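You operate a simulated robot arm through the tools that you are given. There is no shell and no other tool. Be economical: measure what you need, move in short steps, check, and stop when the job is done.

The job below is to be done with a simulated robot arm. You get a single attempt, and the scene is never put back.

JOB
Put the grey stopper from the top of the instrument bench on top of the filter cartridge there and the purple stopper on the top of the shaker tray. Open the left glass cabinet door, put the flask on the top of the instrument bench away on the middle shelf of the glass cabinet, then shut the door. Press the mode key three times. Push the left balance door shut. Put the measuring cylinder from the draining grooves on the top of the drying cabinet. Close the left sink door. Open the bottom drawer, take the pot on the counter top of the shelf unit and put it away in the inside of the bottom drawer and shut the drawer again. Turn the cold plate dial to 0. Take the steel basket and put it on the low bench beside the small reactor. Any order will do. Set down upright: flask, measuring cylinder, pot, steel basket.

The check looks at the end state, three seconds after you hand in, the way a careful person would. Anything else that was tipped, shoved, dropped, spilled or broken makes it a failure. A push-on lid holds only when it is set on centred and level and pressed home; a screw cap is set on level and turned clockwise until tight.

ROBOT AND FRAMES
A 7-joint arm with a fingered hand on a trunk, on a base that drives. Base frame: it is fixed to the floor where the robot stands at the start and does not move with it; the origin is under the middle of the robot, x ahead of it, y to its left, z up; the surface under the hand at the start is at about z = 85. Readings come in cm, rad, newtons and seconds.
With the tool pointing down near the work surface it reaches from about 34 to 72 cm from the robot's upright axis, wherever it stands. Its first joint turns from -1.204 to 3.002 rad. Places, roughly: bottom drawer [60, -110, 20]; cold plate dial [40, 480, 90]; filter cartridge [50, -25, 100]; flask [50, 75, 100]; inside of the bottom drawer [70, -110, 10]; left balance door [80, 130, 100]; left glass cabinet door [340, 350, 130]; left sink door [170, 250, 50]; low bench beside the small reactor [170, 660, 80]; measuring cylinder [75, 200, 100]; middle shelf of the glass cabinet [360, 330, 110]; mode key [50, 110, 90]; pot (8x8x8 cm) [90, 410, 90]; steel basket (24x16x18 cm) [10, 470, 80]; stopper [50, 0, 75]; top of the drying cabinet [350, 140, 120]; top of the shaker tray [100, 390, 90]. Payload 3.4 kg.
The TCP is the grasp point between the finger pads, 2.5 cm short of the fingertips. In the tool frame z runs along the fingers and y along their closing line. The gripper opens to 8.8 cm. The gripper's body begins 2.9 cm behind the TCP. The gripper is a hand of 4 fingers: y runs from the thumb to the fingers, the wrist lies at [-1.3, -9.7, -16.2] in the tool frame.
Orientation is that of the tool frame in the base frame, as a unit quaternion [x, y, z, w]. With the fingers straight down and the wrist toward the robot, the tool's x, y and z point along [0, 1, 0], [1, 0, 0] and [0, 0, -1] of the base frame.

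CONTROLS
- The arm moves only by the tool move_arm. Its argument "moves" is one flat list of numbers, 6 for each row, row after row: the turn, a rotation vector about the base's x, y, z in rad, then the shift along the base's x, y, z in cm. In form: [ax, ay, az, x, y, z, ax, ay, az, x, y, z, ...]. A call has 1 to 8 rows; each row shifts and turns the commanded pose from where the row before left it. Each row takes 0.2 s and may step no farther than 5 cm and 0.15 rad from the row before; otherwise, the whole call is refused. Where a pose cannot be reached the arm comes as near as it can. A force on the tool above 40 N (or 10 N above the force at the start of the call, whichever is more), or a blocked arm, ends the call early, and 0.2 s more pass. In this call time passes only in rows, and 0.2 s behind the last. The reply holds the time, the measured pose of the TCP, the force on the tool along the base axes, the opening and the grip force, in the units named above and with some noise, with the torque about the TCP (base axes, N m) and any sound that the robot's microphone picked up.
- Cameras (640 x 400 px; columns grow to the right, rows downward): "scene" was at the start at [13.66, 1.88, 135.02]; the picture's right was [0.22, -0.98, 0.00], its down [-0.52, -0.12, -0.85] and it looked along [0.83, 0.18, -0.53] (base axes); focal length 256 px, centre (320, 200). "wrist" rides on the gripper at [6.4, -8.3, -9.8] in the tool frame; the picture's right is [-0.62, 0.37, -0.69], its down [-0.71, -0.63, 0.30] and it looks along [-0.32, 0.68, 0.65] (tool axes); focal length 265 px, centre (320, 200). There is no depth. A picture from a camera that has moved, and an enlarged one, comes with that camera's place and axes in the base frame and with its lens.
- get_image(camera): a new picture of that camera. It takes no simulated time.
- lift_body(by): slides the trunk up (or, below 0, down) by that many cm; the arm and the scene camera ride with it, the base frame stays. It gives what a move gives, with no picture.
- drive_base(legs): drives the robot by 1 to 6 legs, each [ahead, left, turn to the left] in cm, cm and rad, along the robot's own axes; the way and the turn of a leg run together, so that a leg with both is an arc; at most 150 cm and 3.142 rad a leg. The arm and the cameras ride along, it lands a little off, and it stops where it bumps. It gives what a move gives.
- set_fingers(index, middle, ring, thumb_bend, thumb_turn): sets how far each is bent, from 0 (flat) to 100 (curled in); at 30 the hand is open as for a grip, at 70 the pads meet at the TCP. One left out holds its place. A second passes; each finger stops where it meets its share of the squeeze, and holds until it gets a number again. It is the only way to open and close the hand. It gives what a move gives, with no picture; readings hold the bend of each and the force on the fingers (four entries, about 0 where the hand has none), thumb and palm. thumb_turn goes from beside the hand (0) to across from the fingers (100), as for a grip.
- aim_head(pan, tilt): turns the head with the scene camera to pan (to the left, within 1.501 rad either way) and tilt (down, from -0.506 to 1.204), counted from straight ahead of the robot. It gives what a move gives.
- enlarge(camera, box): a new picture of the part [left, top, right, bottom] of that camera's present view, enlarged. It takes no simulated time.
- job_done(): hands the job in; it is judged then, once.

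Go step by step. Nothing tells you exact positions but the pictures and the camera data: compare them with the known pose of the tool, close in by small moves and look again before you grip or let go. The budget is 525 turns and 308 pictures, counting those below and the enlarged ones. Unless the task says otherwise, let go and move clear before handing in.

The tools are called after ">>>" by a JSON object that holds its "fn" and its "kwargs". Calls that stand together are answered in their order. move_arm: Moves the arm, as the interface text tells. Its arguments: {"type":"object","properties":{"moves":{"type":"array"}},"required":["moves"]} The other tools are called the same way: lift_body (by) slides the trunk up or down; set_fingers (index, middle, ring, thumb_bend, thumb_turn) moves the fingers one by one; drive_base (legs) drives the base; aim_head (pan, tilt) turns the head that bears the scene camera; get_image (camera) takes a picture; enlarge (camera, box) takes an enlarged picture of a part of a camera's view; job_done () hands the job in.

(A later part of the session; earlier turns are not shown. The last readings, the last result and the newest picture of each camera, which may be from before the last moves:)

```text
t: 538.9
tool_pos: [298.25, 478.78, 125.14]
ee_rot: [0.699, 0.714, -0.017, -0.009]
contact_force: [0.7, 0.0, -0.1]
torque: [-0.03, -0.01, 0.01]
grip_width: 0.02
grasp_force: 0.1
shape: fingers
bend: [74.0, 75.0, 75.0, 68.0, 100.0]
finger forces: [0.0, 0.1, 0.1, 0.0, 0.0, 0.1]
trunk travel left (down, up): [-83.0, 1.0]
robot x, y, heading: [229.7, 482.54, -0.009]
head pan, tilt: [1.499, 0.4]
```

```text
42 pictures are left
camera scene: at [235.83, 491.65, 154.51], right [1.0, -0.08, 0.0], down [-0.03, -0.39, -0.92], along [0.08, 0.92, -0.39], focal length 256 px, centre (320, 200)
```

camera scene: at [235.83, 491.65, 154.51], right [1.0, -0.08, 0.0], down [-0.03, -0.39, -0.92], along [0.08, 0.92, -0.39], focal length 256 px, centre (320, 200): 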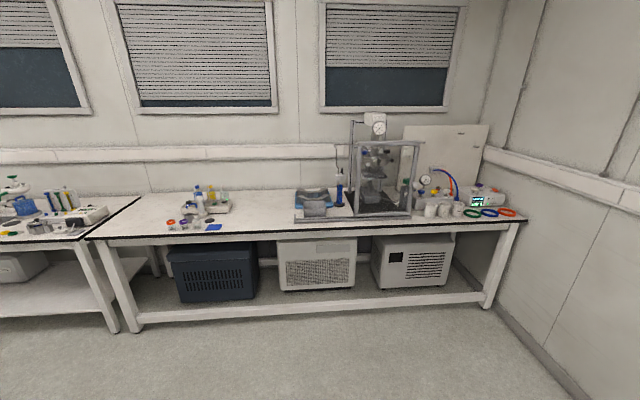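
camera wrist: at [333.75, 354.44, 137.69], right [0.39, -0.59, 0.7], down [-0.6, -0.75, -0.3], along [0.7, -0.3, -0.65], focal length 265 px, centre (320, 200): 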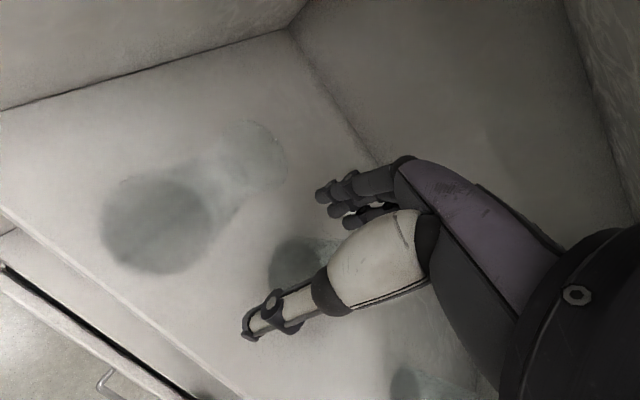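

>>> {"fn": "enlarge", "kwargs": {"camera": "scene", "box": [130, 120, 350, 250]}}

>>> {"fn": "aim_head", "kwargs": {"pan": 1.5, "tilt": 0.25}}

>>> {"fn": "drive_base", "kwargs": {"legs": [[0, 0, 1.4]]}}

>>> {"fn": "aim_head", "kwargs": {"pan": 0.6, "tilt": 0.4}}

>>> {"fn": "get_image", "kwargs": {"camera": "scene"}}

```text
2.91 times, centred on (240, 185) of scene
camera zoom: at [235.83, 491.65, 154.51], right [1.0, -0.08, 0.0], down [-0.03, -0.39, -0.92], along [0.08, 0.92, -0.39], focal length 744 px, centre (553, 244)
```

zoom: 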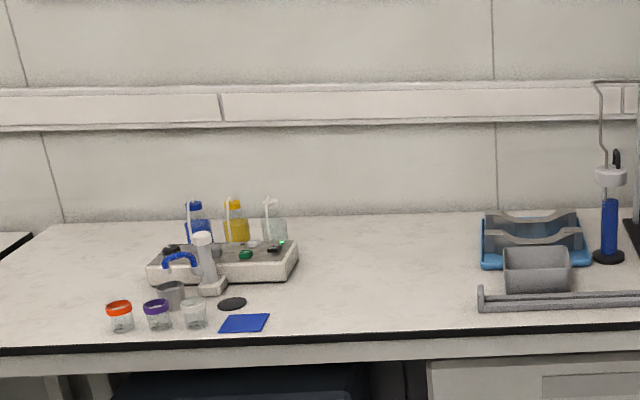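

```text
t: 539.6
tool_pos: [298.3, 478.81, 125.03]
ee_rot: [0.7, 0.714, -0.017, -0.009]
contact_force: [-0.1, 0.0, 0.0]
torque: [-0.03, 0.04, -0.02]
grip_width: 0.0
grasp_force: 0.1
shape: fingers
bend: [74.0, 75.0, 75.0, 68.0, 100.0]
finger forces: [0.0, 0.0, 0.0, 0.0, 0.0, 0.1]
trunk travel left (down, up): [-83.0, 1.0]
robot x, y, heading: [230.12, 482.66, -0.021]
head pan, tilt: [1.499, 0.25]
```

```text
t: 543.4
tool_pos: [246.17, 548.9, 125.11]
ee_rot: [0.08, 0.997, -0.019, 0.004]
contact_force: [0.8, -0.2, -0.6]
torque: [-0.02, -0.01, 0.01]
grip_width: 0.0
grasp_force: 0.1
shape: fingers
bend: [74.0, 75.0, 75.0, 68.0, 100.0]
finger forces: [0.1, 0.1, 0.0, 0.0, 0.0, 0.0]
trunk travel left (down, up): [-83.0, 1.0]
robot x, y, heading: [230.12, 482.66, 1.375]
head pan, tilt: [1.499, 0.25]
```

```text
t: 544.6
tool_pos: [246.15, 548.93, 125.11]
ee_rot: [0.08, 0.997, -0.019, 0.004]
contact_force: [1.0, -0.4, -0.6]
torque: [-0.02, -0.03, 0.0]
grip_width: 0.0
grasp_force: 0.1
shape: fingers
bend: [74.0, 75.0, 75.0, 68.0, 100.0]
finger forces: [0.1, 0.0, 0.1, 0.0, 0.1, 0.1]
trunk travel left (down, up): [-83.0, 1.0]
robot x, y, heading: [230.04, 482.72, 1.376]
head pan, tilt: [0.6, 0.4]
```

```text
40 pictures are left
camera scene: at [227.33, 495.91, 154.51], right [0.92, 0.4, 0.0], down [0.15, -0.36, -0.92], along [-0.36, 0.85, -0.39], focal length 256 px, centre (320, 200)
```

scene: 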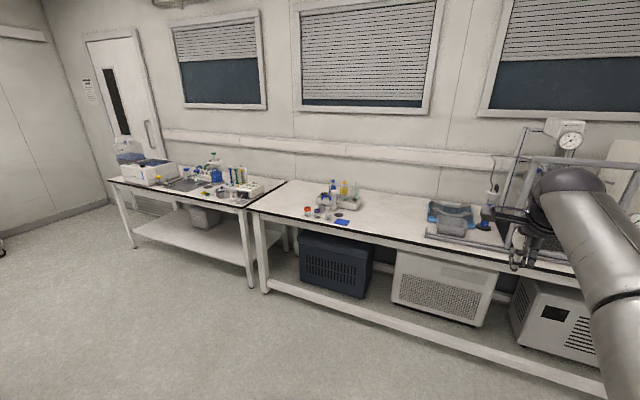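

I see the bench with the reactors. Now I look toward -x for the cold plate and basket.

>>> {"fn": "aim_head", "kwargs": {"pan": 1.5, "tilt": 0.35}}

>>> {"fn": "get_image", "kwargs": {"camera": "scene"}}

```text
t: 545.8
tool_pos: [246.14, 548.83, 125.02]
ee_rot: [0.08, 0.997, -0.018, 0.004]
contact_force: [-1.3, 0.3, -0.9]
torque: [-0.01, -0.02, -0.02]
grip_width: 0.02
grasp_force: 0.1
shape: fingers
bend: [74.0, 75.0, 75.0, 68.0, 100.0]
finger forces: [0.1, 0.1, 0.0, 0.0, 0.0, 0.1]
trunk travel left (down, up): [-83.0, 1.0]
robot x, y, heading: [230.15, 482.54, 1.38]
head pan, tilt: [1.499, 0.351]
```

```text
39 pictures are left
camera scene: at [222.03, 489.86, 154.96], right [0.26, 0.96, 0.0], down [0.33, -0.09, -0.94], along [-0.91, 0.25, -0.34], focal length 256 px, centre (320, 200)
```

scene: 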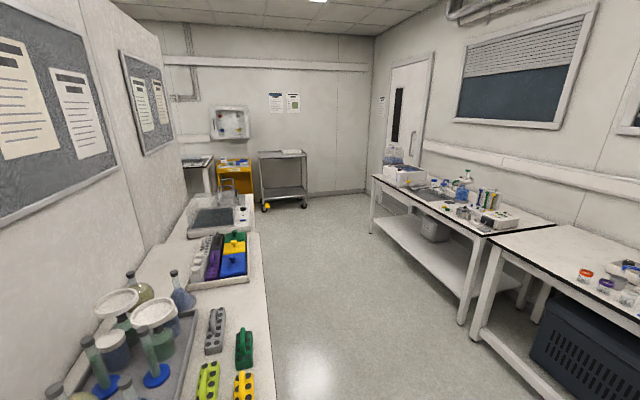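

A bench runs along the partition, and the cold plate should be at its far end. I drive along the aisle to that end and face it.

>>> {"fn": "drive_base", "kwargs": {"legs": [[60, 0, 0.19]]}}

>>> {"fn": "move_arm", "kwargs": {"moves": [0, 0, 0, 0, -4.5, 0, 0, 0, 0, 0, -4.5, 0, 0, 0, 0, 0, -4.5, 0]}}

>>> {"fn": "drive_base", "kwargs": {"legs": [[0, 140, 0], [0, 60, 0], [0, 0, 1.57], [0, 0, 1.57]]}}

>>> {"fn": "aim_head", "kwargs": {"pan": 0.0, "tilt": 0.5}}

>>> {"fn": "get_image", "kwargs": {"camera": "scene"}}

```text
t: 549.2
tool_pos: [240.35, 610.98, 125.15]
ee_rot: [-0.01, 1.0, -0.018, 0.005]
contact_force: [-0.7, 0.0, 1.0]
torque: [-0.05, 0.0, -0.01]
grip_width: 0.0
grasp_force: 0.2
shape: fingers
bend: [74.0, 75.0, 75.0, 68.0, 100.0]
finger forces: [0.1, 0.1, 0.0, 0.0, 0.0, 0.0]
trunk travel left (down, up): [-83.0, 1.0]
robot x, y, heading: [236.5, 542.86, 1.557]
head pan, tilt: [1.499, 0.351]
```

```text
t: 550.0
tool_pos: [240.5, 596.96, 125.25]
ee_rot: [-0.01, 1.0, -0.016, 0.005]
contact_force: [0.2, -0.2, -0.4]
torque: [-0.02, 0.03, 0.03]
grip_width: 0.0
grasp_force: 0.1
shape: fingers
bend: [74.0, 75.0, 75.0, 68.0, 100.0]
finger forces: [0.0, 0.0, 0.0, 0.1, 0.1, 0.0]
trunk travel left (down, up): [-83.0, 1.0]
robot x, y, heading: [236.13, 542.86, 1.559]
head pan, tilt: [1.499, 0.351]
```

```text
t: 567.6
tool_pos: [32.85, 492.47, 125.01]
ee_rot: [1.0, 0.01, -0.005, -0.019]
contact_force: [-0.5, 0.4, 0.3]
torque: [0.01, 0.01, 0.01]
grip_width: 0.0
grasp_force: 0.1
shape: fingers
bend: [74.0, 75.0, 75.0, 68.0, 100.0]
finger forces: [0.1, 0.0, 0.0, 0.0, 0.1, 0.0]
trunk travel left (down, up): [-83.0, 1.0]
robot x, y, heading: [37.3, 547.13, -1.582]
head pan, tilt: [1.499, 0.351]
```

```text
t: 569.2
tool_pos: [32.88, 492.36, 124.96]
ee_rot: [1.0, 0.01, -0.005, -0.018]
contact_force: [0.1, -0.2, 0.2]
torque: [-0.02, 0.0, -0.02]
grip_width: 0.0
grasp_force: 0.1
shape: fingers
bend: [74.0, 75.0, 75.0, 68.0, 100.0]
finger forces: [0.0, 0.0, 0.1, 0.1, 0.1, 0.0]
trunk travel left (down, up): [-83.0, 1.0]
robot x, y, heading: [37.06, 547.21, -1.587]
head pan, tilt: [0.0, 0.499]
```

```text
38 pictures are left
camera scene: at [36.68, 532.9, 153.59], right [-1.0, 0.01, 0.0], down [0.01, 0.48, -0.88], along [-0.01, -0.88, -0.48], focal length 256 px, centre (320, 200)
```

scene: 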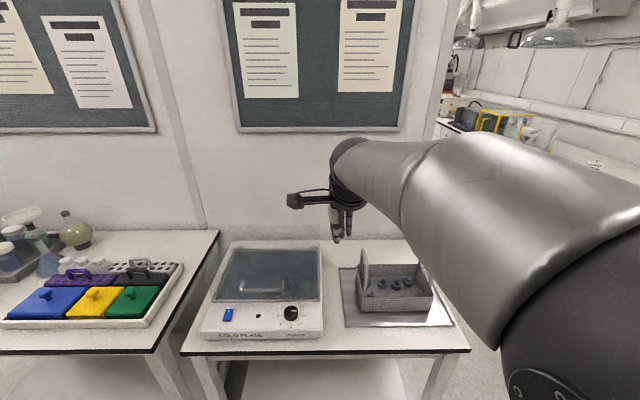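

>>> {"fn": "enlarge", "kwargs": {"camera": "scene", "box": [195, 230, 335, 345]}}

>>> {"fn": "enlarge", "kwargs": {"camera": "scene", "box": [325, 225, 465, 340]}}

```text
3.48 times, centred on (265, 288) of scene
camera zoom: at [36.68, 532.9, 153.59], right [-1.0, 0.01, 0.0], down [0.01, 0.48, -0.88], along [-0.01, -0.88, -0.48], focal length 889 px, centre (511, -104)
```

zoom: 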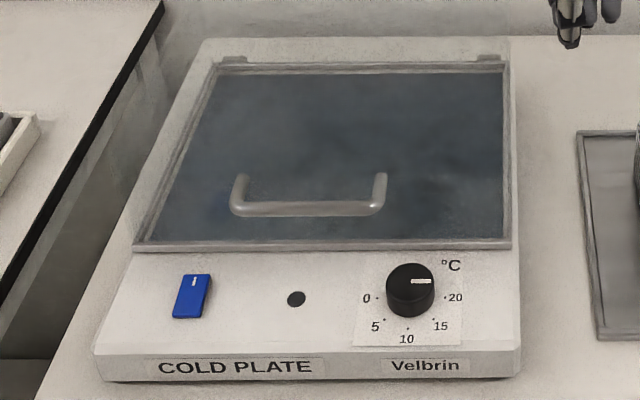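

```text
3.48 times, centred on (395, 282) of scene
camera zoom: at [36.68, 532.9, 153.59], right [-1.0, 0.01, 0.0], down [0.01, 0.48, -0.88], along [-0.01, -0.88, -0.48], focal length 889 px, centre (59, -87)
```

zoom: 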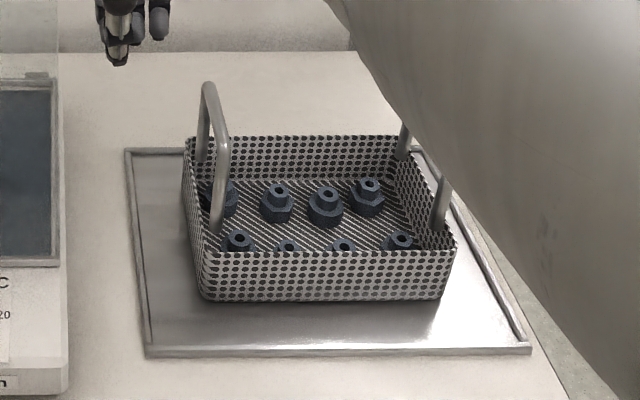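

The dial points at 20 and must turn clockwise about 200 degrees to 0. I bring the hand over it, pre-turned to the left.

>>> {"fn": "set_fingers", "kwargs": {"index": 40, "middle": 40, "ring": 40, "thumb_bend": 40}}

>>> {"fn": "move_arm", "kwargs": {"moves": [-0.036, 0.01, 0.13, 1.87, -1, -3, 0, 0, 0.14, 1.87, -1, -3, 0, 0, 0.14, 1.87, -1, -3, 0, 0, 0.14, 1.87, -1, -3, 0, 0, 0.14, 1.87, -1, -3, 0, 0, 0.14, 1.87, -1, -3]}}

>>> {"fn": "get_image", "kwargs": {"camera": "wrist"}}

>>> {"fn": "get_image", "kwargs": {"camera": "scene"}}

```text
t: 570.2
tool_pos: [32.97, 492.42, 124.98]
ee_rot: [1.0, 0.01, -0.005, -0.019]
contact_force: [-0.9, -0.4, -0.6]
torque: [-0.02, -0.01, 0.0]
grip_width: 6.32
grasp_force: 0.1
shape: fingers
bend: [40.0, 40.0, 40.0, 40.0, 97.0]
finger forces: [0.0, 0.1, 0.1, 0.0, 0.0, 0.1]
trunk travel left (down, up): [-83.0, 1.0]
robot x, y, heading: [36.65, 546.9, -1.582]
head pan, tilt: [0.0, 0.499]
```

```text
t: 571.6
tool_pos: [44.15, 486.22, 106.8]
ee_rot: [0.911, 0.413, -0.011, 0.004]
contact_force: [-1.6, -0.4, -0.5]
torque: [-0.02, 0.01, 0.03]
grip_width: 6.33
grasp_force: 0.1
shape: fingers
bend: [40.0, 40.0, 40.0, 40.0, 97.0]
finger forces: [0.0, 0.0, 0.1, 0.0, 0.0, 0.1]
trunk travel left (down, up): [-83.0, 1.0]
robot x, y, heading: [36.73, 547.15, -1.586]
head pan, tilt: [0.0, 0.499]
```

```text
35 pictures are left
camera wrist: at [42.26, 496.55, 116.54], right [-0.12, -0.7, 0.71], down [-0.95, -0.13, -0.29], along [0.29, -0.7, -0.65], focal length 265 px, centre (320, 200)
```

wrist: 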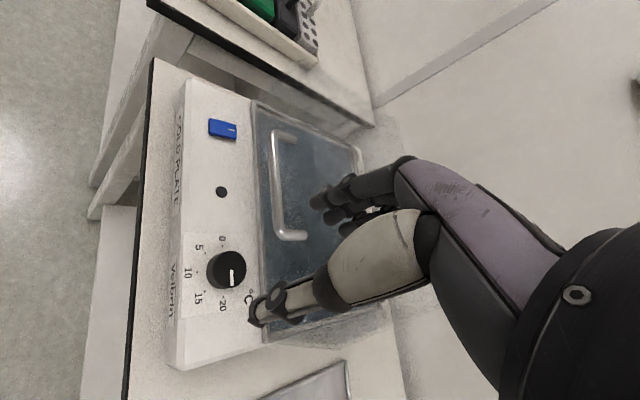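

```text
34 pictures are left
camera scene: at [36.71, 532.68, 153.57], right [-1.0, 0.01, 0.0], down [0.01, 0.48, -0.88], along [-0.01, -0.88, -0.48], focal length 256 px, centre (320, 200)
```

scene: 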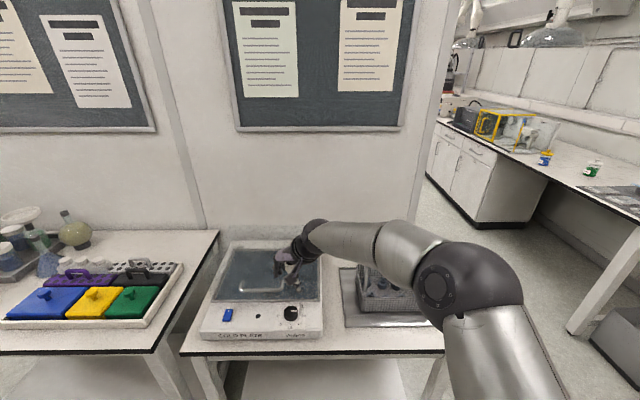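

The knob triangulates to [44.8, 482.8] with its top near z 89. I lower the hand around it.

>>> {"fn": "move_arm", "kwargs": {"moves": [0, 0, 0, 0.2, -0.9, -3.7, 0, 0, 0, 0.15, -0.9, -3.7, 0, 0, 0, 0.15, -0.8, -3.7, 0, 0, 0, 0.15, -0.8, -3.2]}}

>>> {"fn": "get_image", "kwargs": {"camera": "wrist"}}

>>> {"fn": "enlarge", "kwargs": {"camera": "scene", "box": [230, 220, 370, 345]}}

```text
t: 572.6
tool_pos: [44.25, 483.54, 94.37]
ee_rot: [0.912, 0.411, -0.011, 0.011]
contact_force: [-11.5, 22.4, 19.2]
torque: [-0.87, -0.58, 0.25]
grip_width: 6.32
grasp_force: 16.0
shape: fingers
bend: [40.0, 57.0, 40.0, 40.0, 97.0]
finger forces: [0.0, 31.8, 0.0, 0.1, 0.0, 0.0]
trunk travel left (down, up): [-83.0, 1.0]
robot x, y, heading: [36.78, 547.25, -1.584]
head pan, tilt: [0.0, 0.499]
stopped in row 4: the force on the tool passed its limit at 56 N (the readings are from after the stop); the commanded pose is now the measured one
```

```text
33 pictures are left
camera wrist: at [42.38, 493.99, 103.97], right [-0.13, -0.69, 0.71], down [-0.95, -0.13, -0.29], along [0.29, -0.71, -0.64], focal length 265 px, centre (320, 200)
```

wrist: 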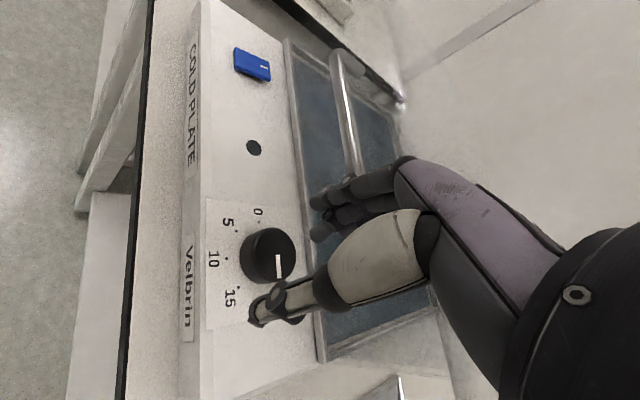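

```text
3.20 times, centred on (300, 282) of scene
camera zoom: at [36.24, 533.99, 153.72], right [-1.0, 0.01, 0.0], down [0.01, 0.47, -0.88], along [-0.01, -0.88, -0.47], focal length 818 px, centre (384, -64)
```

zoom: 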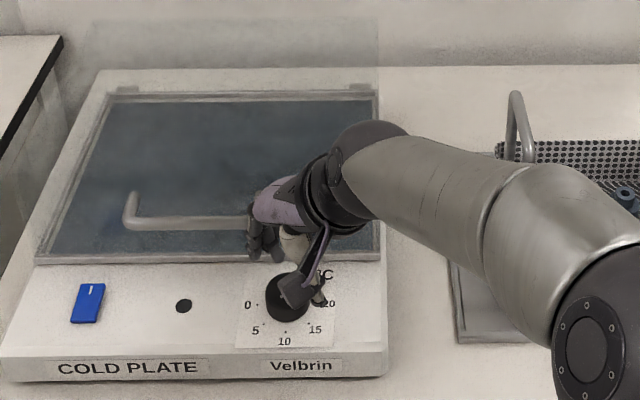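

The far fingers meet the raised lid behind the knob. The knob has to be taken from the side, so I raise the hand and move the base to approach diagonally with just thumb and middle finger.

>>> {"fn": "move_arm", "kwargs": {"moves": [0, 0, 0, 0, 1.5, 3, 0, 0, 0, 0, 1, 4.5, 0, 0, -0.14, 0, 1, 4.5, 0, 0, -0.14, 0, 1, 4.5, 0, 0, -0.14, 0, 1, 4.5, 0, 0, -0.14, 0, 1, 4.5, 0, 0, -0.14, 0, 0, 3, 0, 0, -0.14, 0, 0, 0]}}

>>> {"fn": "set_fingers", "kwargs": {"index": 100, "middle": 42, "ring": 100, "thumb_bend": 42}}

>>> {"fn": "drive_base", "kwargs": {"legs": [[-5, 63, 0], [0, 0, -0.94], [28, 0, 0]]}}

```text
t: 574.4
tool_pos: [42.83, 488.62, 123.5]
ee_rot: [1.0, -0.015, 0.013, 0.004]
contact_force: [0.2, 0.0, 0.0]
torque: [-0.01, 0.03, 0.04]
grip_width: 6.32
grasp_force: 0.2
shape: fingers
bend: [40.0, 40.0, 40.0, 40.0, 97.0]
finger forces: [0.0, 0.0, 0.0, 0.1, 0.1, 0.0]
trunk travel left (down, up): [-83.0, 1.0]
robot x, y, heading: [36.42, 547.26, -1.582]
head pan, tilt: [0.0, 0.499]
```

```text
t: 575.4
tool_pos: [43.35, 488.74, 123.68]
ee_rot: [1.0, -0.01, 0.013, 0.004]
contact_force: [0.4, -0.7, -0.4]
torque: [-0.02, 0.01, -0.02]
grip_width: 4.78
grasp_force: 0.2
shape: fingers
bend: [100.0, 42.0, 100.0, 42.0, 97.0]
finger forces: [0.1, 0.1, 0.0, 0.1, 0.0, 0.1]
trunk travel left (down, up): [-83.0, 1.0]
robot x, y, heading: [36.81, 546.71, -1.588]
head pan, tilt: [0.0, 0.499]
```

```text
t: 583.0
tool_pos: [34.7, 495.31, 123.57]
ee_rot: [0.888, -0.459, 0.009, 0.009]
contact_force: [0.3, 0.5, 0.0]
torque: [0.0, -0.01, -0.02]
grip_width: 4.77
grasp_force: 0.1
shape: fingers
bend: [100.0, 42.0, 100.0, 42.0, 97.0]
finger forces: [0.1, 0.0, 0.0, 0.0, 0.0, 0.1]
trunk travel left (down, up): [-83.0, 1.0]
robot x, y, heading: [77.59, 534.9, -2.515]
head pan, tilt: [0.0, 0.499]
```

>>> {"fn": "move_arm", "kwargs": {"moves": [0, 0, 0.087, 1.76, -2.12, -3.4, 0, 0, 0.087, 1.76, -2.12, -3.4, 0, 0, 0.087, 1.76, -2.12, -3.4, 0, 0, 0.087, 1.76, -2.12, -3.4, 0, 0, 0.087, 1.76, -2.12, -3.4, 0, 0, 0.087, 1.76, -2.12, -3.4]}}

>>> {"fn": "aim_head", "kwargs": {"pan": 0.3, "tilt": 0.7}}

>>> {"fn": "get_image", "kwargs": {"camera": "wrist"}}

>>> {"fn": "get_image", "kwargs": {"camera": "scene"}}

```text
t: 584.4
tool_pos: [45.38, 482.27, 102.82]
ee_rot: [0.977, -0.213, 0.009, 0.006]
contact_force: [0.2, 0.2, -0.7]
torque: [0.03, 0.02, 0.01]
grip_width: 4.78
grasp_force: 0.0
shape: fingers
bend: [100.0, 42.0, 100.0, 42.0, 97.0]
finger forces: [0.1, 0.1, 0.1, 0.0, 0.0, 0.0]
trunk travel left (down, up): [-83.0, 1.0]
robot x, y, heading: [77.76, 535.28, -2.515]
head pan, tilt: [0.0, 0.499]
```

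```text
t: 585.2
tool_pos: [45.39, 482.75, 102.97]
ee_rot: [0.977, -0.213, 0.011, 0.006]
contact_force: [-0.9, -0.6, 0.4]
torque: [0.0, 0.01, 0.01]
grip_width: 4.75
grasp_force: 0.1
shape: fingers
bend: [100.0, 42.0, 100.0, 42.0, 97.0]
finger forces: [0.1, 0.1, 0.0, 0.0, 0.0, 0.0]
trunk travel left (down, up): [-83.0, 1.0]
robot x, y, heading: [77.85, 535.14, -2.515]
head pan, tilt: [0.3, 0.7]
```

```text
31 pictures are left
camera wrist: at [54.4, 487.48, 113.0], right [-0.73, -0.06, 0.68], down [-0.38, 0.86, -0.33], along [-0.57, -0.5, -0.66], focal length 265 px, centre (320, 200)
```

wrist: 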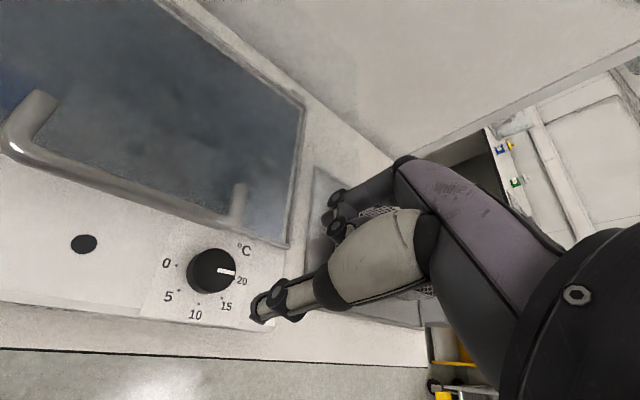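

```text
30 pictures are left
camera scene: at [68.43, 525.43, 151.83], right [-0.8, 0.6, 0.0], down [0.39, 0.51, -0.77], along [-0.46, -0.61, -0.64], focal length 256 px, centre (320, 200)
```

scene: 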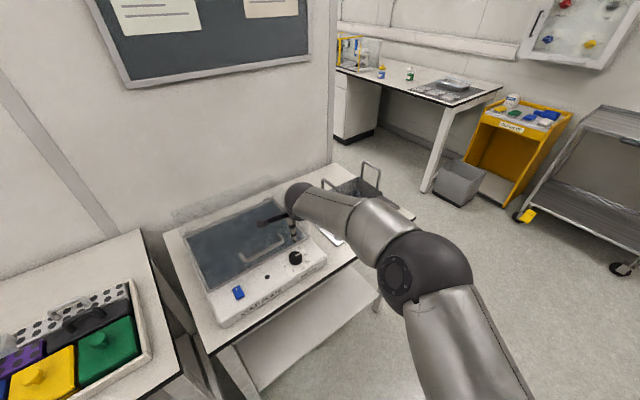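

>>> {"fn": "move_arm", "kwargs": {"moves": [0, 0, 0, 0, -0.6, -3, 0, 0, 0, 0, -0.6, -3, 0, 0, 0, 0, -0.4, -3]}}

>>> {"fn": "get_image", "kwargs": {"camera": "wrist"}}

```text
t: 586.0
tool_pos: [45.24, 481.16, 93.98]
ee_rot: [0.977, -0.213, 0.012, 0.006]
contact_force: [0.9, 1.2, -0.2]
torque: [0.0, 0.02, -0.05]
grip_width: 4.78
grasp_force: 0.4
shape: fingers
bend: [100.0, 43.0, 100.0, 42.0, 97.0]
finger forces: [0.0, 1.4, 0.1, 0.1, 0.1, 0.0]
trunk travel left (down, up): [-83.0, 1.0]
robot x, y, heading: [77.7, 535.05, -2.518]
head pan, tilt: [0.3, 0.7]
```

```text
29 pictures are left
camera wrist: at [54.28, 485.98, 104.0], right [-0.73, -0.06, 0.68], down [-0.38, 0.87, -0.33], along [-0.57, -0.5, -0.66], focal length 265 px, centre (320, 200)
```

wrist: 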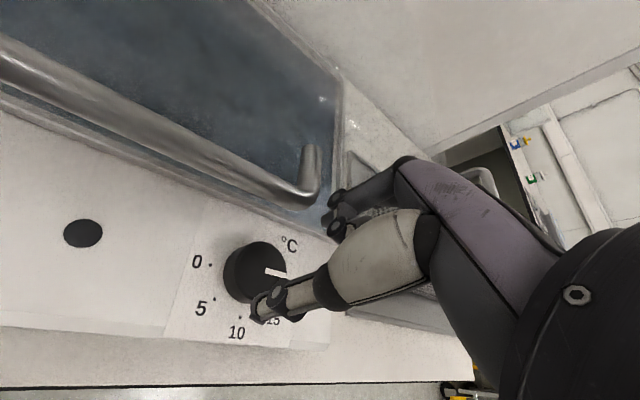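

The middle finger brushes the lid handle, so I raise slightly, turn the hand further, and descend again.

>>> {"fn": "move_arm", "kwargs": {"moves": [0, 0, 0, 0.5, 0.5, 2, 0, 0, -0.13, 0, 0, 0, 0, 0, -0.13, 0, 0, 0, 0, 0, -0.13, 0, -0.5, 0, 0, 0, 0, 0, -0.2, -2.5, 0, 0, 0, 0, 0, -2]}}

>>> {"fn": "get_image", "kwargs": {"camera": "wrist"}}

```text
t: 587.4
tool_pos: [41.77, 482.63, 92.3]
ee_rot: [0.917, -0.398, 0.01, 0.01]
contact_force: [0.7, 0.4, 0.6]
torque: [0.01, 0.0, 0.01]
grip_width: 4.77
grasp_force: 0.1
shape: fingers
bend: [100.0, 42.0, 100.0, 42.0, 97.0]
finger forces: [0.0, 0.0, 0.1, 0.1, 0.1, 0.1]
out of reach, approached as far as the arm can: row 4
trunk travel left (down, up): [-83.0, 1.0]
robot x, y, heading: [77.67, 535.07, -2.517]
head pan, tilt: [0.3, 0.7]
```

```text
28 pictures are left
camera wrist: at [51.96, 483.58, 102.21], right [-0.7, 0.22, 0.68], down [-0.02, 0.94, -0.33], along [-0.71, -0.25, -0.66], focal length 265 px, centre (320, 200)
```

wrist: 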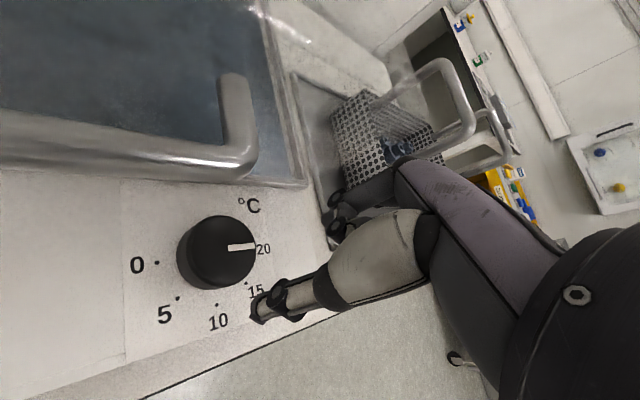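

The wrist limit leaves little turning range from this side. Standing to the right of the dial gives about 60 degrees per stroke, so I move round there.

>>> {"fn": "move_arm", "kwargs": {"moves": [0, 0, 0, 0.5, 0, 4, 0, 0, 0, 2, 2, 4, 0, 0, 0, 2, 2, 4, 0, 0, 0, 2, 2, 4, 0, 0, 0, 2, 2, 4, 0, 0, 0, 2, 2, 4, 0, 0, 0, 2, 2, 4]}}

>>> {"fn": "drive_base", "kwargs": {"legs": [[0, 0, 1.468], [-31, -60, 0]]}}

>>> {"fn": "set_fingers", "kwargs": {"index": 42, "middle": 100, "ring": 100, "thumb_bend": 42}}

```text
t: 589.0
tool_pos: [54.3, 494.6, 120.35]
ee_rot: [0.917, -0.398, 0.01, 0.009]
contact_force: [0.0, 0.9, 0.3]
torque: [-0.03, 0.01, -0.03]
grip_width: 4.75
grasp_force: 0.0
shape: fingers
bend: [100.0, 42.0, 100.0, 42.0, 97.0]
finger forces: [0.0, 0.0, 0.1, 0.0, 0.1, 0.0]
trunk travel left (down, up): [-83.0, 1.0]
robot x, y, heading: [77.57, 535.23, -2.516]
head pan, tilt: [0.3, 0.7]
```

```text
t: 596.3
tool_pos: [48.95, 504.25, 120.3]
ee_rot: [0.946, 0.323, 0.013, -0.001]
contact_force: [0.8, -0.3, 0.9]
torque: [0.03, 0.04, -0.01]
grip_width: 4.74
grasp_force: 0.1
shape: fingers
bend: [100.0, 42.0, 100.0, 42.0, 97.0]
finger forces: [0.0, 0.1, 0.0, 0.0, 0.0, 0.1]
trunk travel left (down, up): [-83.0, 1.0]
robot x, y, heading: [10.57, 531.58, -1.037]
head pan, tilt: [0.3, 0.7]
```

```text
t: 597.3
tool_pos: [48.96, 504.32, 120.24]
ee_rot: [0.946, 0.324, 0.014, -0.001]
contact_force: [0.2, -0.3, 1.5]
torque: [0.0, 0.02, -0.01]
grip_width: 5.92
grasp_force: 0.0
shape: fingers
bend: [42.0, 100.0, 100.0, 42.0, 97.0]
finger forces: [0.1, 0.0, 0.0, 0.0, 0.1, 0.0]
trunk travel left (down, up): [-83.0, 1.0]
robot x, y, heading: [10.68, 531.38, -1.038]
head pan, tilt: [0.3, 0.7]
```

>>> {"fn": "move_arm", "kwargs": {"moves": [0, 0, 0.081, -0.49, -2.98, -2.5, 0, 0, 0.081, -0.49, -2.98, -2.5, 0, 0, 0.081, -0.49, -2.98, -2.5, 0, 0, 0.081, -0.49, -2.98, -2.5, 0, 0, 0.081, -0.49, -2.98, -2.5, 0, 0, 0.081, -0.49, -2.98, -2.5, 0, 0, 0.081, -0.49, -2.98, -2.5, 0, 0, 0.081, -0.49, -2.98, -2.5]}}

>>> {"fn": "get_image", "kwargs": {"camera": "wrist"}}

```text
t: 599.1
tool_pos: [45.2, 480.31, 100.1]
ee_rot: [0.794, 0.608, 0.012, -0.006]
contact_force: [-0.1, -1.1, 0.2]
torque: [0.03, -0.02, -0.02]
grip_width: 5.91
grasp_force: 0.1
shape: fingers
bend: [42.0, 100.0, 100.0, 42.0, 97.0]
finger forces: [0.0, 0.0, 0.0, 0.0, 0.0, 0.0]
trunk travel left (down, up): [-83.0, 1.0]
robot x, y, heading: [10.73, 531.75, -1.038]
head pan, tilt: [0.3, 0.7]
```

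```text
27 pictures are left
camera wrist: at [38.57, 488.31, 110.08], right [0.18, -0.71, 0.68], down [-0.79, -0.52, -0.33], along [0.58, -0.48, -0.66], focal length 265 px, centre (320, 200)
```

wrist: 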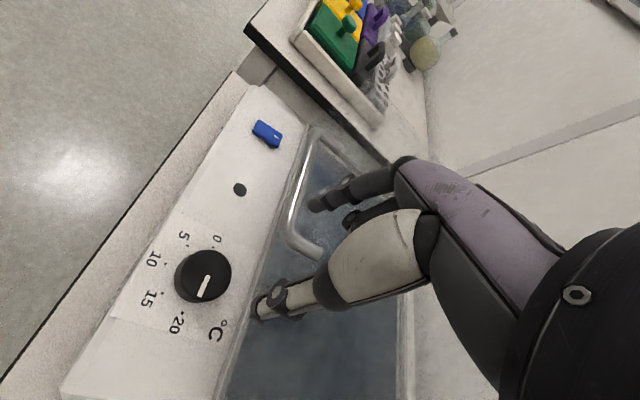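

The hand reached the wanted angle and the knob is at [44.9, 481.2]. I descend onto it.

>>> {"fn": "move_arm", "kwargs": {"moves": [0, 0, 0, -0.3, 0.1, -3.5, 0, 0, 0, -0.1, 0.1, -3.5, 0, 0, 0, 0, 0, -2]}}

>>> {"fn": "get_image", "kwargs": {"camera": "wrist"}}

```text
t: 599.5
tool_pos: [45.45, 480.28, 98.0]
ee_rot: [0.797, 0.604, 0.021, 0.01]
contact_force: [-3.9, 4.0, 16.0]
torque: [0.1, -0.54, 0.19]
grip_width: 5.82
grasp_force: 8.7
shape: fingers
bend: [43.0, 100.0, 100.0, 42.0, 97.0]
finger forces: [16.7, 0.1, 0.0, 0.1, 0.0, 0.1]
trunk travel left (down, up): [-83.0, 1.0]
robot x, y, heading: [10.49, 531.81, -1.039]
head pan, tilt: [0.3, 0.7]
stopped in row 2: the force on the tool passed its limit at 56 N (the readings are from after the stop); the commanded pose is now the measured one
```

```text
26 pictures are left
camera wrist: at [38.59, 488.41, 107.57], right [0.16, -0.7, 0.69], down [-0.78, -0.51, -0.34], along [0.6, -0.49, -0.63], focal length 265 px, centre (320, 200)
```

wrist: 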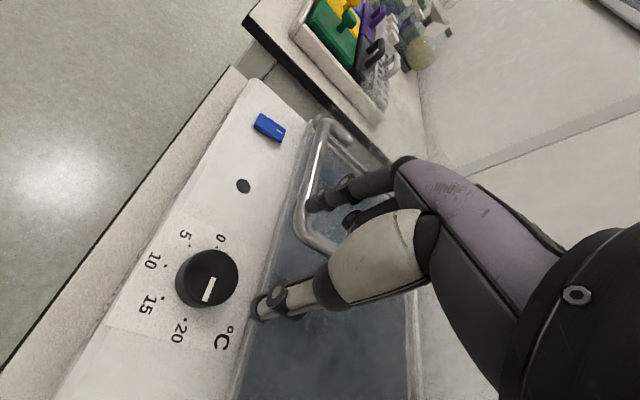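

The lid handle blocks the left side of the knob near the lid. The workable grip is middle finger on the right and thumb at front left, so I go back round to the left side with a flatter approach.

>>> {"fn": "move_arm", "kwargs": {"moves": [0, 0, -0.08, -0.5, 1, 3, 0, 0, -0.1, -2, 2, 4, 0, 0, -0.1, -2, 2, 4, 0, 0, -0.1, -2, 2, 4, 0, 0, -0.1, -2, 2, 4, 0, 0, -0.1, -1, 1, 4]}}

>>> {"fn": "set_fingers", "kwargs": {"index": 100, "middle": 42, "ring": 100, "thumb_bend": 42}}

>>> {"fn": "drive_base", "kwargs": {"legs": [[-8, 0, 0], [0, 0, -1.579], [-63, 62, 0]]}}

```text
t: 601.0
tool_pos: [35.4, 490.26, 120.55]
ee_rot: [0.936, 0.352, 0.015, 0.013]
contact_force: [0.2, -0.4, 0.7]
torque: [0.01, -0.02, 0.0]
grip_width: 5.95
grasp_force: 0.0
shape: fingers
bend: [42.0, 100.0, 100.0, 42.0, 97.0]
finger forces: [0.0, 0.0, 0.0, 0.0, 0.0, 0.0]
trunk travel left (down, up): [-83.0, 1.0]
robot x, y, heading: [10.55, 531.5, -1.041]
head pan, tilt: [0.3, 0.7]
```

```text
t: 602.0
tool_pos: [35.71, 490.19, 120.48]
ee_rot: [0.936, 0.352, 0.016, 0.012]
contact_force: [0.2, -0.3, -0.3]
torque: [-0.04, -0.03, -0.01]
grip_width: 4.75
grasp_force: 0.0
shape: fingers
bend: [100.0, 42.0, 100.0, 42.0, 97.0]
finger forces: [0.1, 0.1, 0.1, 0.0, 0.0, 0.0]
trunk travel left (down, up): [-83.0, 1.0]
robot x, y, heading: [10.48, 531.56, -1.034]
head pan, tilt: [0.3, 0.7]
```

```text
t: 611.1
tool_pos: [53.05, 494.02, 120.44]
ee_rot: [0.918, -0.397, 0.003, 0.019]
contact_force: [0.8, -1.1, 0.8]
torque: [0.01, 0.02, 0.05]
grip_width: 4.74
grasp_force: 0.1
shape: fingers
bend: [100.0, 42.0, 100.0, 42.0, 97.0]
finger forces: [0.0, 0.1, 0.1, 0.0, 0.0, 0.0]
trunk travel left (down, up): [-83.0, 1.0]
robot x, y, heading: [93.67, 520.52, -2.578]
head pan, tilt: [0.3, 0.7]
```

>>> {"fn": "drive_base", "kwargs": {"legs": [[-3.6, 9.3, 0]]}}

>>> {"fn": "move_arm", "kwargs": {"moves": [0, 0, 0.1, -2.2, -2, -3, 0, 0, 0.1, -2.2, -2, -3, 0, 0, 0.1, -2.2, -2, -3, 0, 0, 0, -2.2, -2, -3, 0, 0, 0, -2, -0.5, -2]}}

>>> {"fn": "get_image", "kwargs": {"camera": "wrist"}}

```text
t: 612.2
tool_pos: [58.98, 492.62, 120.54]
ee_rot: [0.907, -0.42, 0.002, 0.02]
contact_force: [0.1, -0.4, 0.1]
torque: [-0.01, -0.01, -0.03]
grip_width: 4.77
grasp_force: 0.1
shape: fingers
bend: [100.0, 42.0, 100.0, 42.0, 97.0]
finger forces: [0.1, 0.1, 0.0, 0.0, 0.0, 0.0]
trunk travel left (down, up): [-83.0, 1.0]
robot x, y, heading: [100.94, 516.73, -2.626]
head pan, tilt: [0.3, 0.7]
```

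```text
t: 613.4
tool_pos: [47.84, 483.97, 106.27]
ee_rot: [0.96, -0.279, 0.006, 0.019]
contact_force: [0.1, -0.9, -0.2]
torque: [0.01, 0.03, -0.01]
grip_width: 4.75
grasp_force: 0.1
shape: fingers
bend: [100.0, 42.0, 100.0, 42.0, 97.0]
finger forces: [0.1, 0.0, 0.1, 0.0, 0.0, 0.1]
trunk travel left (down, up): [-83.0, 1.0]
robot x, y, heading: [100.6, 517.15, -2.626]
head pan, tilt: [0.3, 0.7]
```

```text
25 pictures are left
camera wrist: at [57.71, 487.82, 115.97], right [-0.72, 0.05, 0.69], down [-0.27, 0.9, -0.34], along [-0.64, -0.43, -0.64], focal length 265 px, centre (320, 200)
```

wrist: 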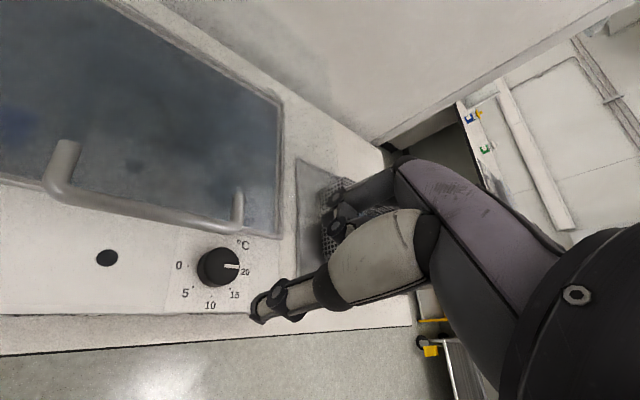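

The dial and hand line up now. I descend with thumb in front and the middle finger at the right of the knob.

>>> {"fn": "move_arm", "kwargs": {"moves": [0.04, 0, -0.05, -0.7, -0.8, -3.5, 0, 0, -0.05, -0.7, -0.8, -3.5, 0, 0, 0, -0.6, -0.7, -3.5, 0, 0, 0, -0.4, -0.5, -2.5]}}

>>> {"fn": "get_image", "kwargs": {"camera": "wrist"}}

```text
t: 614.4
tool_pos: [45.51, 481.16, 93.35]
ee_rot: [0.945, -0.327, 0.0, -0.001]
contact_force: [-0.1, 0.5, -0.5]
torque: [0.01, 0.01, 0.02]
grip_width: 4.75
grasp_force: 0.0
shape: fingers
bend: [100.0, 42.0, 100.0, 42.0, 97.0]
finger forces: [0.1, 0.2, 0.1, 0.0, 0.1, 0.1]
trunk travel left (down, up): [-83.0, 1.0]
robot x, y, heading: [100.32, 516.84, -2.625]
head pan, tilt: [0.3, 0.7]
```

```text
24 pictures are left
camera wrist: at [55.78, 483.58, 103.15], right [-0.71, 0.09, 0.69], down [-0.17, 0.94, -0.3], along [-0.68, -0.34, -0.65], focal length 265 px, centre (320, 200)
```

wrist: 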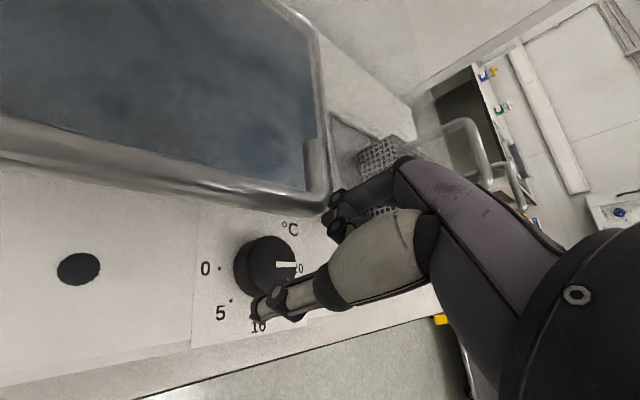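

>>> {"fn": "move_arm", "kwargs": {"moves": [0, 0, 0, 0, 0, -1.2, 0, 0, 0, -0.2, 0.1, -1.2]}}

>>> {"fn": "move_arm", "kwargs": {"moves": [0, 0, 0, 0, 0, -0.8]}}

>>> {"fn": "get_image", "kwargs": {"camera": "wrist"}}

```text
t: 615.0
tool_pos: [45.48, 481.28, 91.07]
ee_rot: [0.945, -0.327, 0.0, 0.0]
contact_force: [0.2, -0.8, 0.0]
torque: [0.02, -0.01, 0.02]
grip_width: 4.77
grasp_force: 0.0
shape: fingers
bend: [100.0, 42.0, 100.0, 42.0, 97.0]
finger forces: [0.1, 0.1, 0.0, 0.0, 0.0, 0.0]
trunk travel left (down, up): [-83.0, 1.0]
robot x, y, heading: [100.41, 516.56, -2.62]
head pan, tilt: [0.3, 0.7]
```

```text
t: 615.4
tool_pos: [45.45, 481.34, 90.18]
ee_rot: [0.945, -0.327, 0.0, 0.0]
contact_force: [0.1, -0.1, 0.1]
torque: [0.03, 0.02, 0.02]
grip_width: 4.74
grasp_force: 0.1
shape: fingers
bend: [100.0, 42.0, 100.0, 42.0, 97.0]
finger forces: [0.0, 0.0, 0.2, 0.1, 0.0, 0.0]
trunk travel left (down, up): [-83.0, 1.0]
robot x, y, heading: [100.49, 517.36, -2.622]
head pan, tilt: [0.3, 0.7]
```

```text
23 pictures are left
camera wrist: at [55.53, 483.68, 100.02], right [-0.71, 0.09, 0.69], down [-0.17, 0.94, -0.3], along [-0.68, -0.34, -0.65], focal length 265 px, centre (320, 200)
```

wrist: 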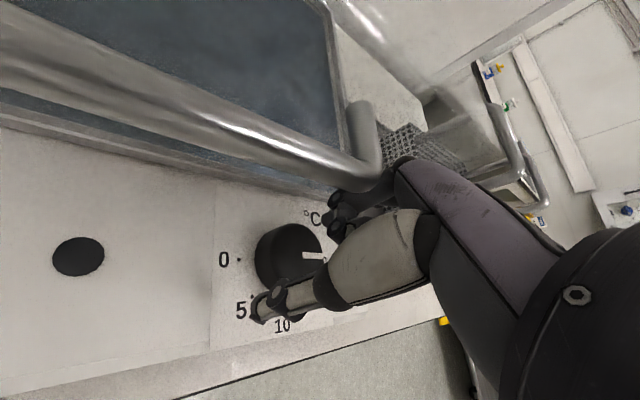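

>>> {"fn": "move_arm", "kwargs": {"moves": [0, 0, 0, 0, 0, -0.7]}}

>>> {"fn": "move_arm", "kwargs": {"moves": [0, 0, 0, 0, 0, -0.7]}}

>>> {"fn": "move_arm", "kwargs": {"moves": [0, 0, 0, 0, 0, -0.5]}}

>>> {"fn": "set_fingers", "kwargs": {"middle": 70, "thumb_bend": 70}}

```text
t: 615.8
tool_pos: [45.29, 481.22, 89.6]
ee_rot: [0.945, -0.327, -0.001, 0.0]
contact_force: [-0.5, -0.1, 0.8]
torque: [0.01, 0.01, 0.01]
grip_width: 4.77
grasp_force: 0.0
shape: fingers
bend: [100.0, 42.0, 100.0, 42.0, 97.0]
finger forces: [0.1, 0.0, 0.0, 0.0, 0.0, 0.0]
trunk travel left (down, up): [-83.0, 1.0]
robot x, y, heading: [100.51, 516.85, -2.626]
head pan, tilt: [0.3, 0.7]
```

```text
t: 616.2
tool_pos: [45.29, 481.38, 88.9]
ee_rot: [0.945, -0.327, -0.001, -0.001]
contact_force: [-0.5, -0.4, 1.0]
torque: [0.01, 0.0, -0.03]
grip_width: 4.78
grasp_force: 0.0
shape: fingers
bend: [100.0, 42.0, 100.0, 42.0, 97.0]
finger forces: [0.0, 0.0, 0.1, 0.1, 0.0, 0.1]
trunk travel left (down, up): [-83.0, 1.0]
robot x, y, heading: [100.9, 516.7, -2.627]
head pan, tilt: [0.3, 0.7]
```

```text
t: 616.6
tool_pos: [45.36, 481.37, 88.42]
ee_rot: [0.945, -0.327, -0.001, 0.001]
contact_force: [-0.5, 0.5, 0.6]
torque: [-0.02, 0.02, -0.03]
grip_width: 4.75
grasp_force: 0.5
shape: fingers
bend: [100.0, 42.0, 100.0, 42.0, 97.0]
finger forces: [0.0, 1.3, 0.1, 0.0, 0.0, 0.0]
trunk travel left (down, up): [-83.0, 1.0]
robot x, y, heading: [100.35, 516.8, -2.624]
head pan, tilt: [0.3, 0.7]
```

```text
t: 617.6
tool_pos: [45.57, 481.29, 88.41]
ee_rot: [0.945, -0.327, -0.001, 0.001]
contact_force: [-0.4, -2.5, 10.2]
torque: [-0.25, 0.32, 0.04]
grip_width: 4.12
grasp_force: 12.1
shape: fingers
bend: [100.0, 53.0, 100.0, 59.0, 99.0]
finger forces: [0.1, 17.4, 0.1, 0.1, 6.9, 0.0]
trunk travel left (down, up): [-83.0, 1.0]
robot x, y, heading: [100.69, 516.8, -2.624]
head pan, tilt: [0.3, 0.7]
```

The knob is pinched. I turn it clockwise.

>>> {"fn": "move_arm", "kwargs": {"moves": [0, 0, -0.12, 0, 0, 0, 0, 0, -0.12, 0, 0, 0, 0, 0, -0.12, 0, 0, 0, 0, 0, -0.12, 0, 0, 0, 0, 0, -0.12, 0, 0, 0]}}

>>> {"fn": "get_image", "kwargs": {"camera": "wrist"}}

```text
t: 618.8
tool_pos: [45.59, 481.39, 88.53]
ee_rot: [0.806, -0.592, -0.002, 0.002]
contact_force: [-0.6, -3.5, 14.0]
torque: [-0.63, 0.73, 0.34]
grip_width: 3.99
grasp_force: 18.0
shape: fingers
bend: [100.0, 50.0, 100.0, 62.0, 98.0]
finger forces: [0.0, 25.1, 0.0, 0.0, 11.7, 0.0]
trunk travel left (down, up): [-83.0, 1.0]
robot x, y, heading: [100.73, 516.67, -2.629]
head pan, tilt: [0.3, 0.7]
```

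```text
22 pictures are left
camera wrist: at [55.37, 477.55, 98.27], right [-0.53, 0.48, 0.69], down [0.39, 0.87, -0.31], along [-0.75, 0.11, -0.65], focal length 265 px, centre (320, 200)
```

wrist: 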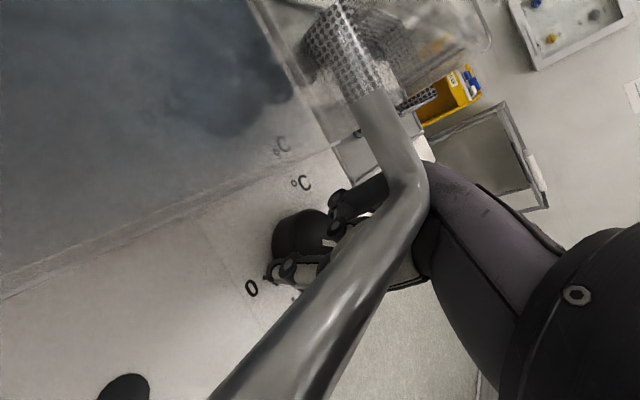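

>>> {"fn": "enlarge", "kwargs": {"camera": "wrist", "box": [220, 160, 400, 310]}}

```text
2.67 times, centred on (310, 235) of wrist
camera zoom: at [55.37, 477.55, 98.27], right [-0.53, 0.48, 0.69], down [0.39, 0.87, -0.31], along [-0.75, 0.11, -0.65], focal length 708 px, centre (347, 107)
```

zoom: 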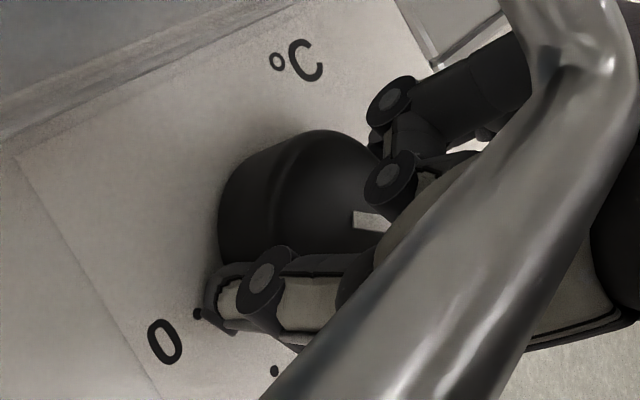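

The knob turned with the hand. I repeat: open, turn back, close, turn.

>>> {"fn": "set_fingers", "kwargs": {"middle": 42, "thumb_bend": 42}}

>>> {"fn": "move_arm", "kwargs": {"moves": [0, 0, 0.12, 0, 0, 0.1, 0, 0, 0.12, 0, 0, 0.1, 0, 0, 0.12, 0, 0, 0, 0, 0, 0.12, 0, 0, 0, 0, 0, 0.12, 0, 0, 0, 0, 0, 0.09, 0, 0, 0]}}

>>> {"fn": "set_fingers", "kwargs": {"middle": 70, "thumb_bend": 70}}

>>> {"fn": "move_arm", "kwargs": {"moves": [0, 0, -0.12, 0, 0, 0, 0, 0, -0.12, 0, 0, 0, 0, 0, -0.12, 0, 0, 0, 0, 0, -0.12, 0, 0, 0, 0, 0, -0.12, 0, 0, 0, 0, 0, -0.12, 0, 0, 0]}}

```text
t: 619.8
tool_pos: [45.59, 481.37, 88.33]
ee_rot: [0.805, -0.593, -0.001, -0.001]
contact_force: [2.5, 0.3, 6.3]
torque: [-0.03, 0.16, 0.07]
grip_width: 4.77
grasp_force: 2.9
shape: fingers
bend: [100.0, 44.0, 100.0, 42.0, 97.0]
finger forces: [0.0, 5.9, 0.0, 0.1, 0.8, 0.0]
trunk travel left (down, up): [-83.0, 1.0]
robot x, y, heading: [101.05, 517.07, -2.624]
head pan, tilt: [0.3, 0.7]
```

```text
t: 621.2
tool_pos: [45.54, 481.38, 88.47]
ee_rot: [0.959, -0.284, -0.001, 0.0]
contact_force: [0.4, -0.2, 1.4]
torque: [-0.02, 0.01, -0.03]
grip_width: 4.75
grasp_force: 0.1
shape: fingers
bend: [100.0, 42.0, 100.0, 42.0, 97.0]
finger forces: [0.0, 0.0, 0.0, 0.0, 0.0, 0.0]
trunk travel left (down, up): [-83.0, 1.0]
robot x, y, heading: [100.41, 516.91, -2.627]
head pan, tilt: [0.3, 0.7]
```

```text
t: 622.2
tool_pos: [45.47, 481.2, 88.63]
ee_rot: [0.958, -0.285, -0.002, 0.0]
contact_force: [0.1, -0.7, 2.3]
torque: [-0.08, 0.06, 0.02]
grip_width: 4.14
grasp_force: 8.6
shape: fingers
bend: [100.0, 54.0, 100.0, 59.0, 99.0]
finger forces: [0.0, 9.7, 0.0, 0.1, 8.1, 0.0]
trunk travel left (down, up): [-83.0, 1.0]
robot x, y, heading: [100.8, 516.74, -2.627]
head pan, tilt: [0.3, 0.7]
```

```text
t: 623.6
tool_pos: [45.41, 481.36, 88.51]
ee_rot: [0.796, -0.605, -0.001, 0.001]
contact_force: [1.4, 1.7, 3.9]
torque: [-0.85, 0.49, 0.4]
grip_width: 4.0
grasp_force: 14.0
shape: fingers
bend: [100.0, 52.0, 100.0, 62.0, 97.0]
finger forces: [0.0, 11.4, 0.0, 0.0, 16.7, 0.0]
trunk travel left (down, up): [-83.0, 1.0]
robot x, y, heading: [100.66, 516.91, -2.628]
head pan, tilt: [0.3, 0.7]
```

>>> {"fn": "set_fingers", "kwargs": {"middle": 37, "thumb_bend": 38}}

>>> {"fn": "move_arm", "kwargs": {"moves": [0, 0, 0.12, 0, 0, 0.1, 0, 0, 0.12, 0, 0, 0, 0, 0, 0.12, 0, 0, 0, 0, 0, 0.12, 0, 0, 0, 0, 0, 0.12, 0, 0, 0, 0, 0, 0.12, 0, 0, 0]}}

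>>> {"fn": "get_image", "kwargs": {"camera": "wrist"}}

```text
t: 624.6
tool_pos: [45.5, 481.55, 88.52]
ee_rot: [0.797, -0.604, -0.001, 0.0]
contact_force: [1.0, 4.5, -1.4]
torque: [-0.25, 0.12, 0.13]
grip_width: 4.92
grasp_force: 2.0
shape: fingers
bend: [100.0, 37.0, 100.0, 38.0, 97.0]
finger forces: [0.1, 0.0, 0.0, 0.0, 4.4, 0.1]
trunk travel left (down, up): [-83.0, 1.0]
robot x, y, heading: [100.85, 516.58, -2.624]
head pan, tilt: [0.3, 0.7]
```

```text
t: 626.0
tool_pos: [45.46, 481.32, 88.67]
ee_rot: [0.959, -0.283, 0.0, -0.001]
contact_force: [0.2, 0.4, -0.6]
torque: [0.01, -0.01, 0.01]
grip_width: 4.91
grasp_force: 0.1
shape: fingers
bend: [100.0, 37.0, 100.0, 38.0, 97.0]
finger forces: [0.0, 0.0, 0.1, 0.0, 0.0, 0.0]
trunk travel left (down, up): [-83.0, 1.0]
robot x, y, heading: [100.94, 517.11, -2.628]
head pan, tilt: [0.3, 0.7]
```

```text
20 pictures are left
camera wrist: at [55.28, 484.65, 98.48], right [-0.72, 0.03, 0.69], down [-0.26, 0.92, -0.3], along [-0.64, -0.4, -0.65], focal length 265 px, centre (320, 200)
```

wrist: 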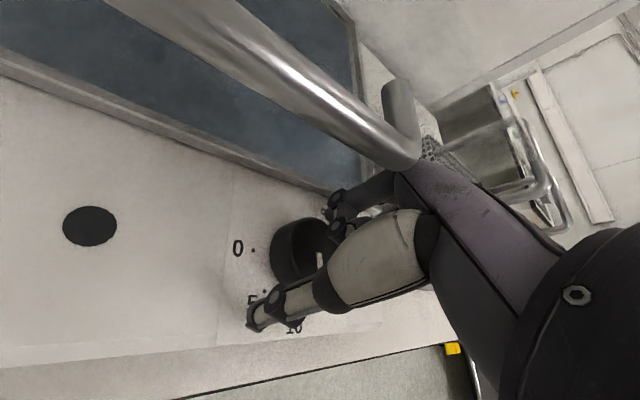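

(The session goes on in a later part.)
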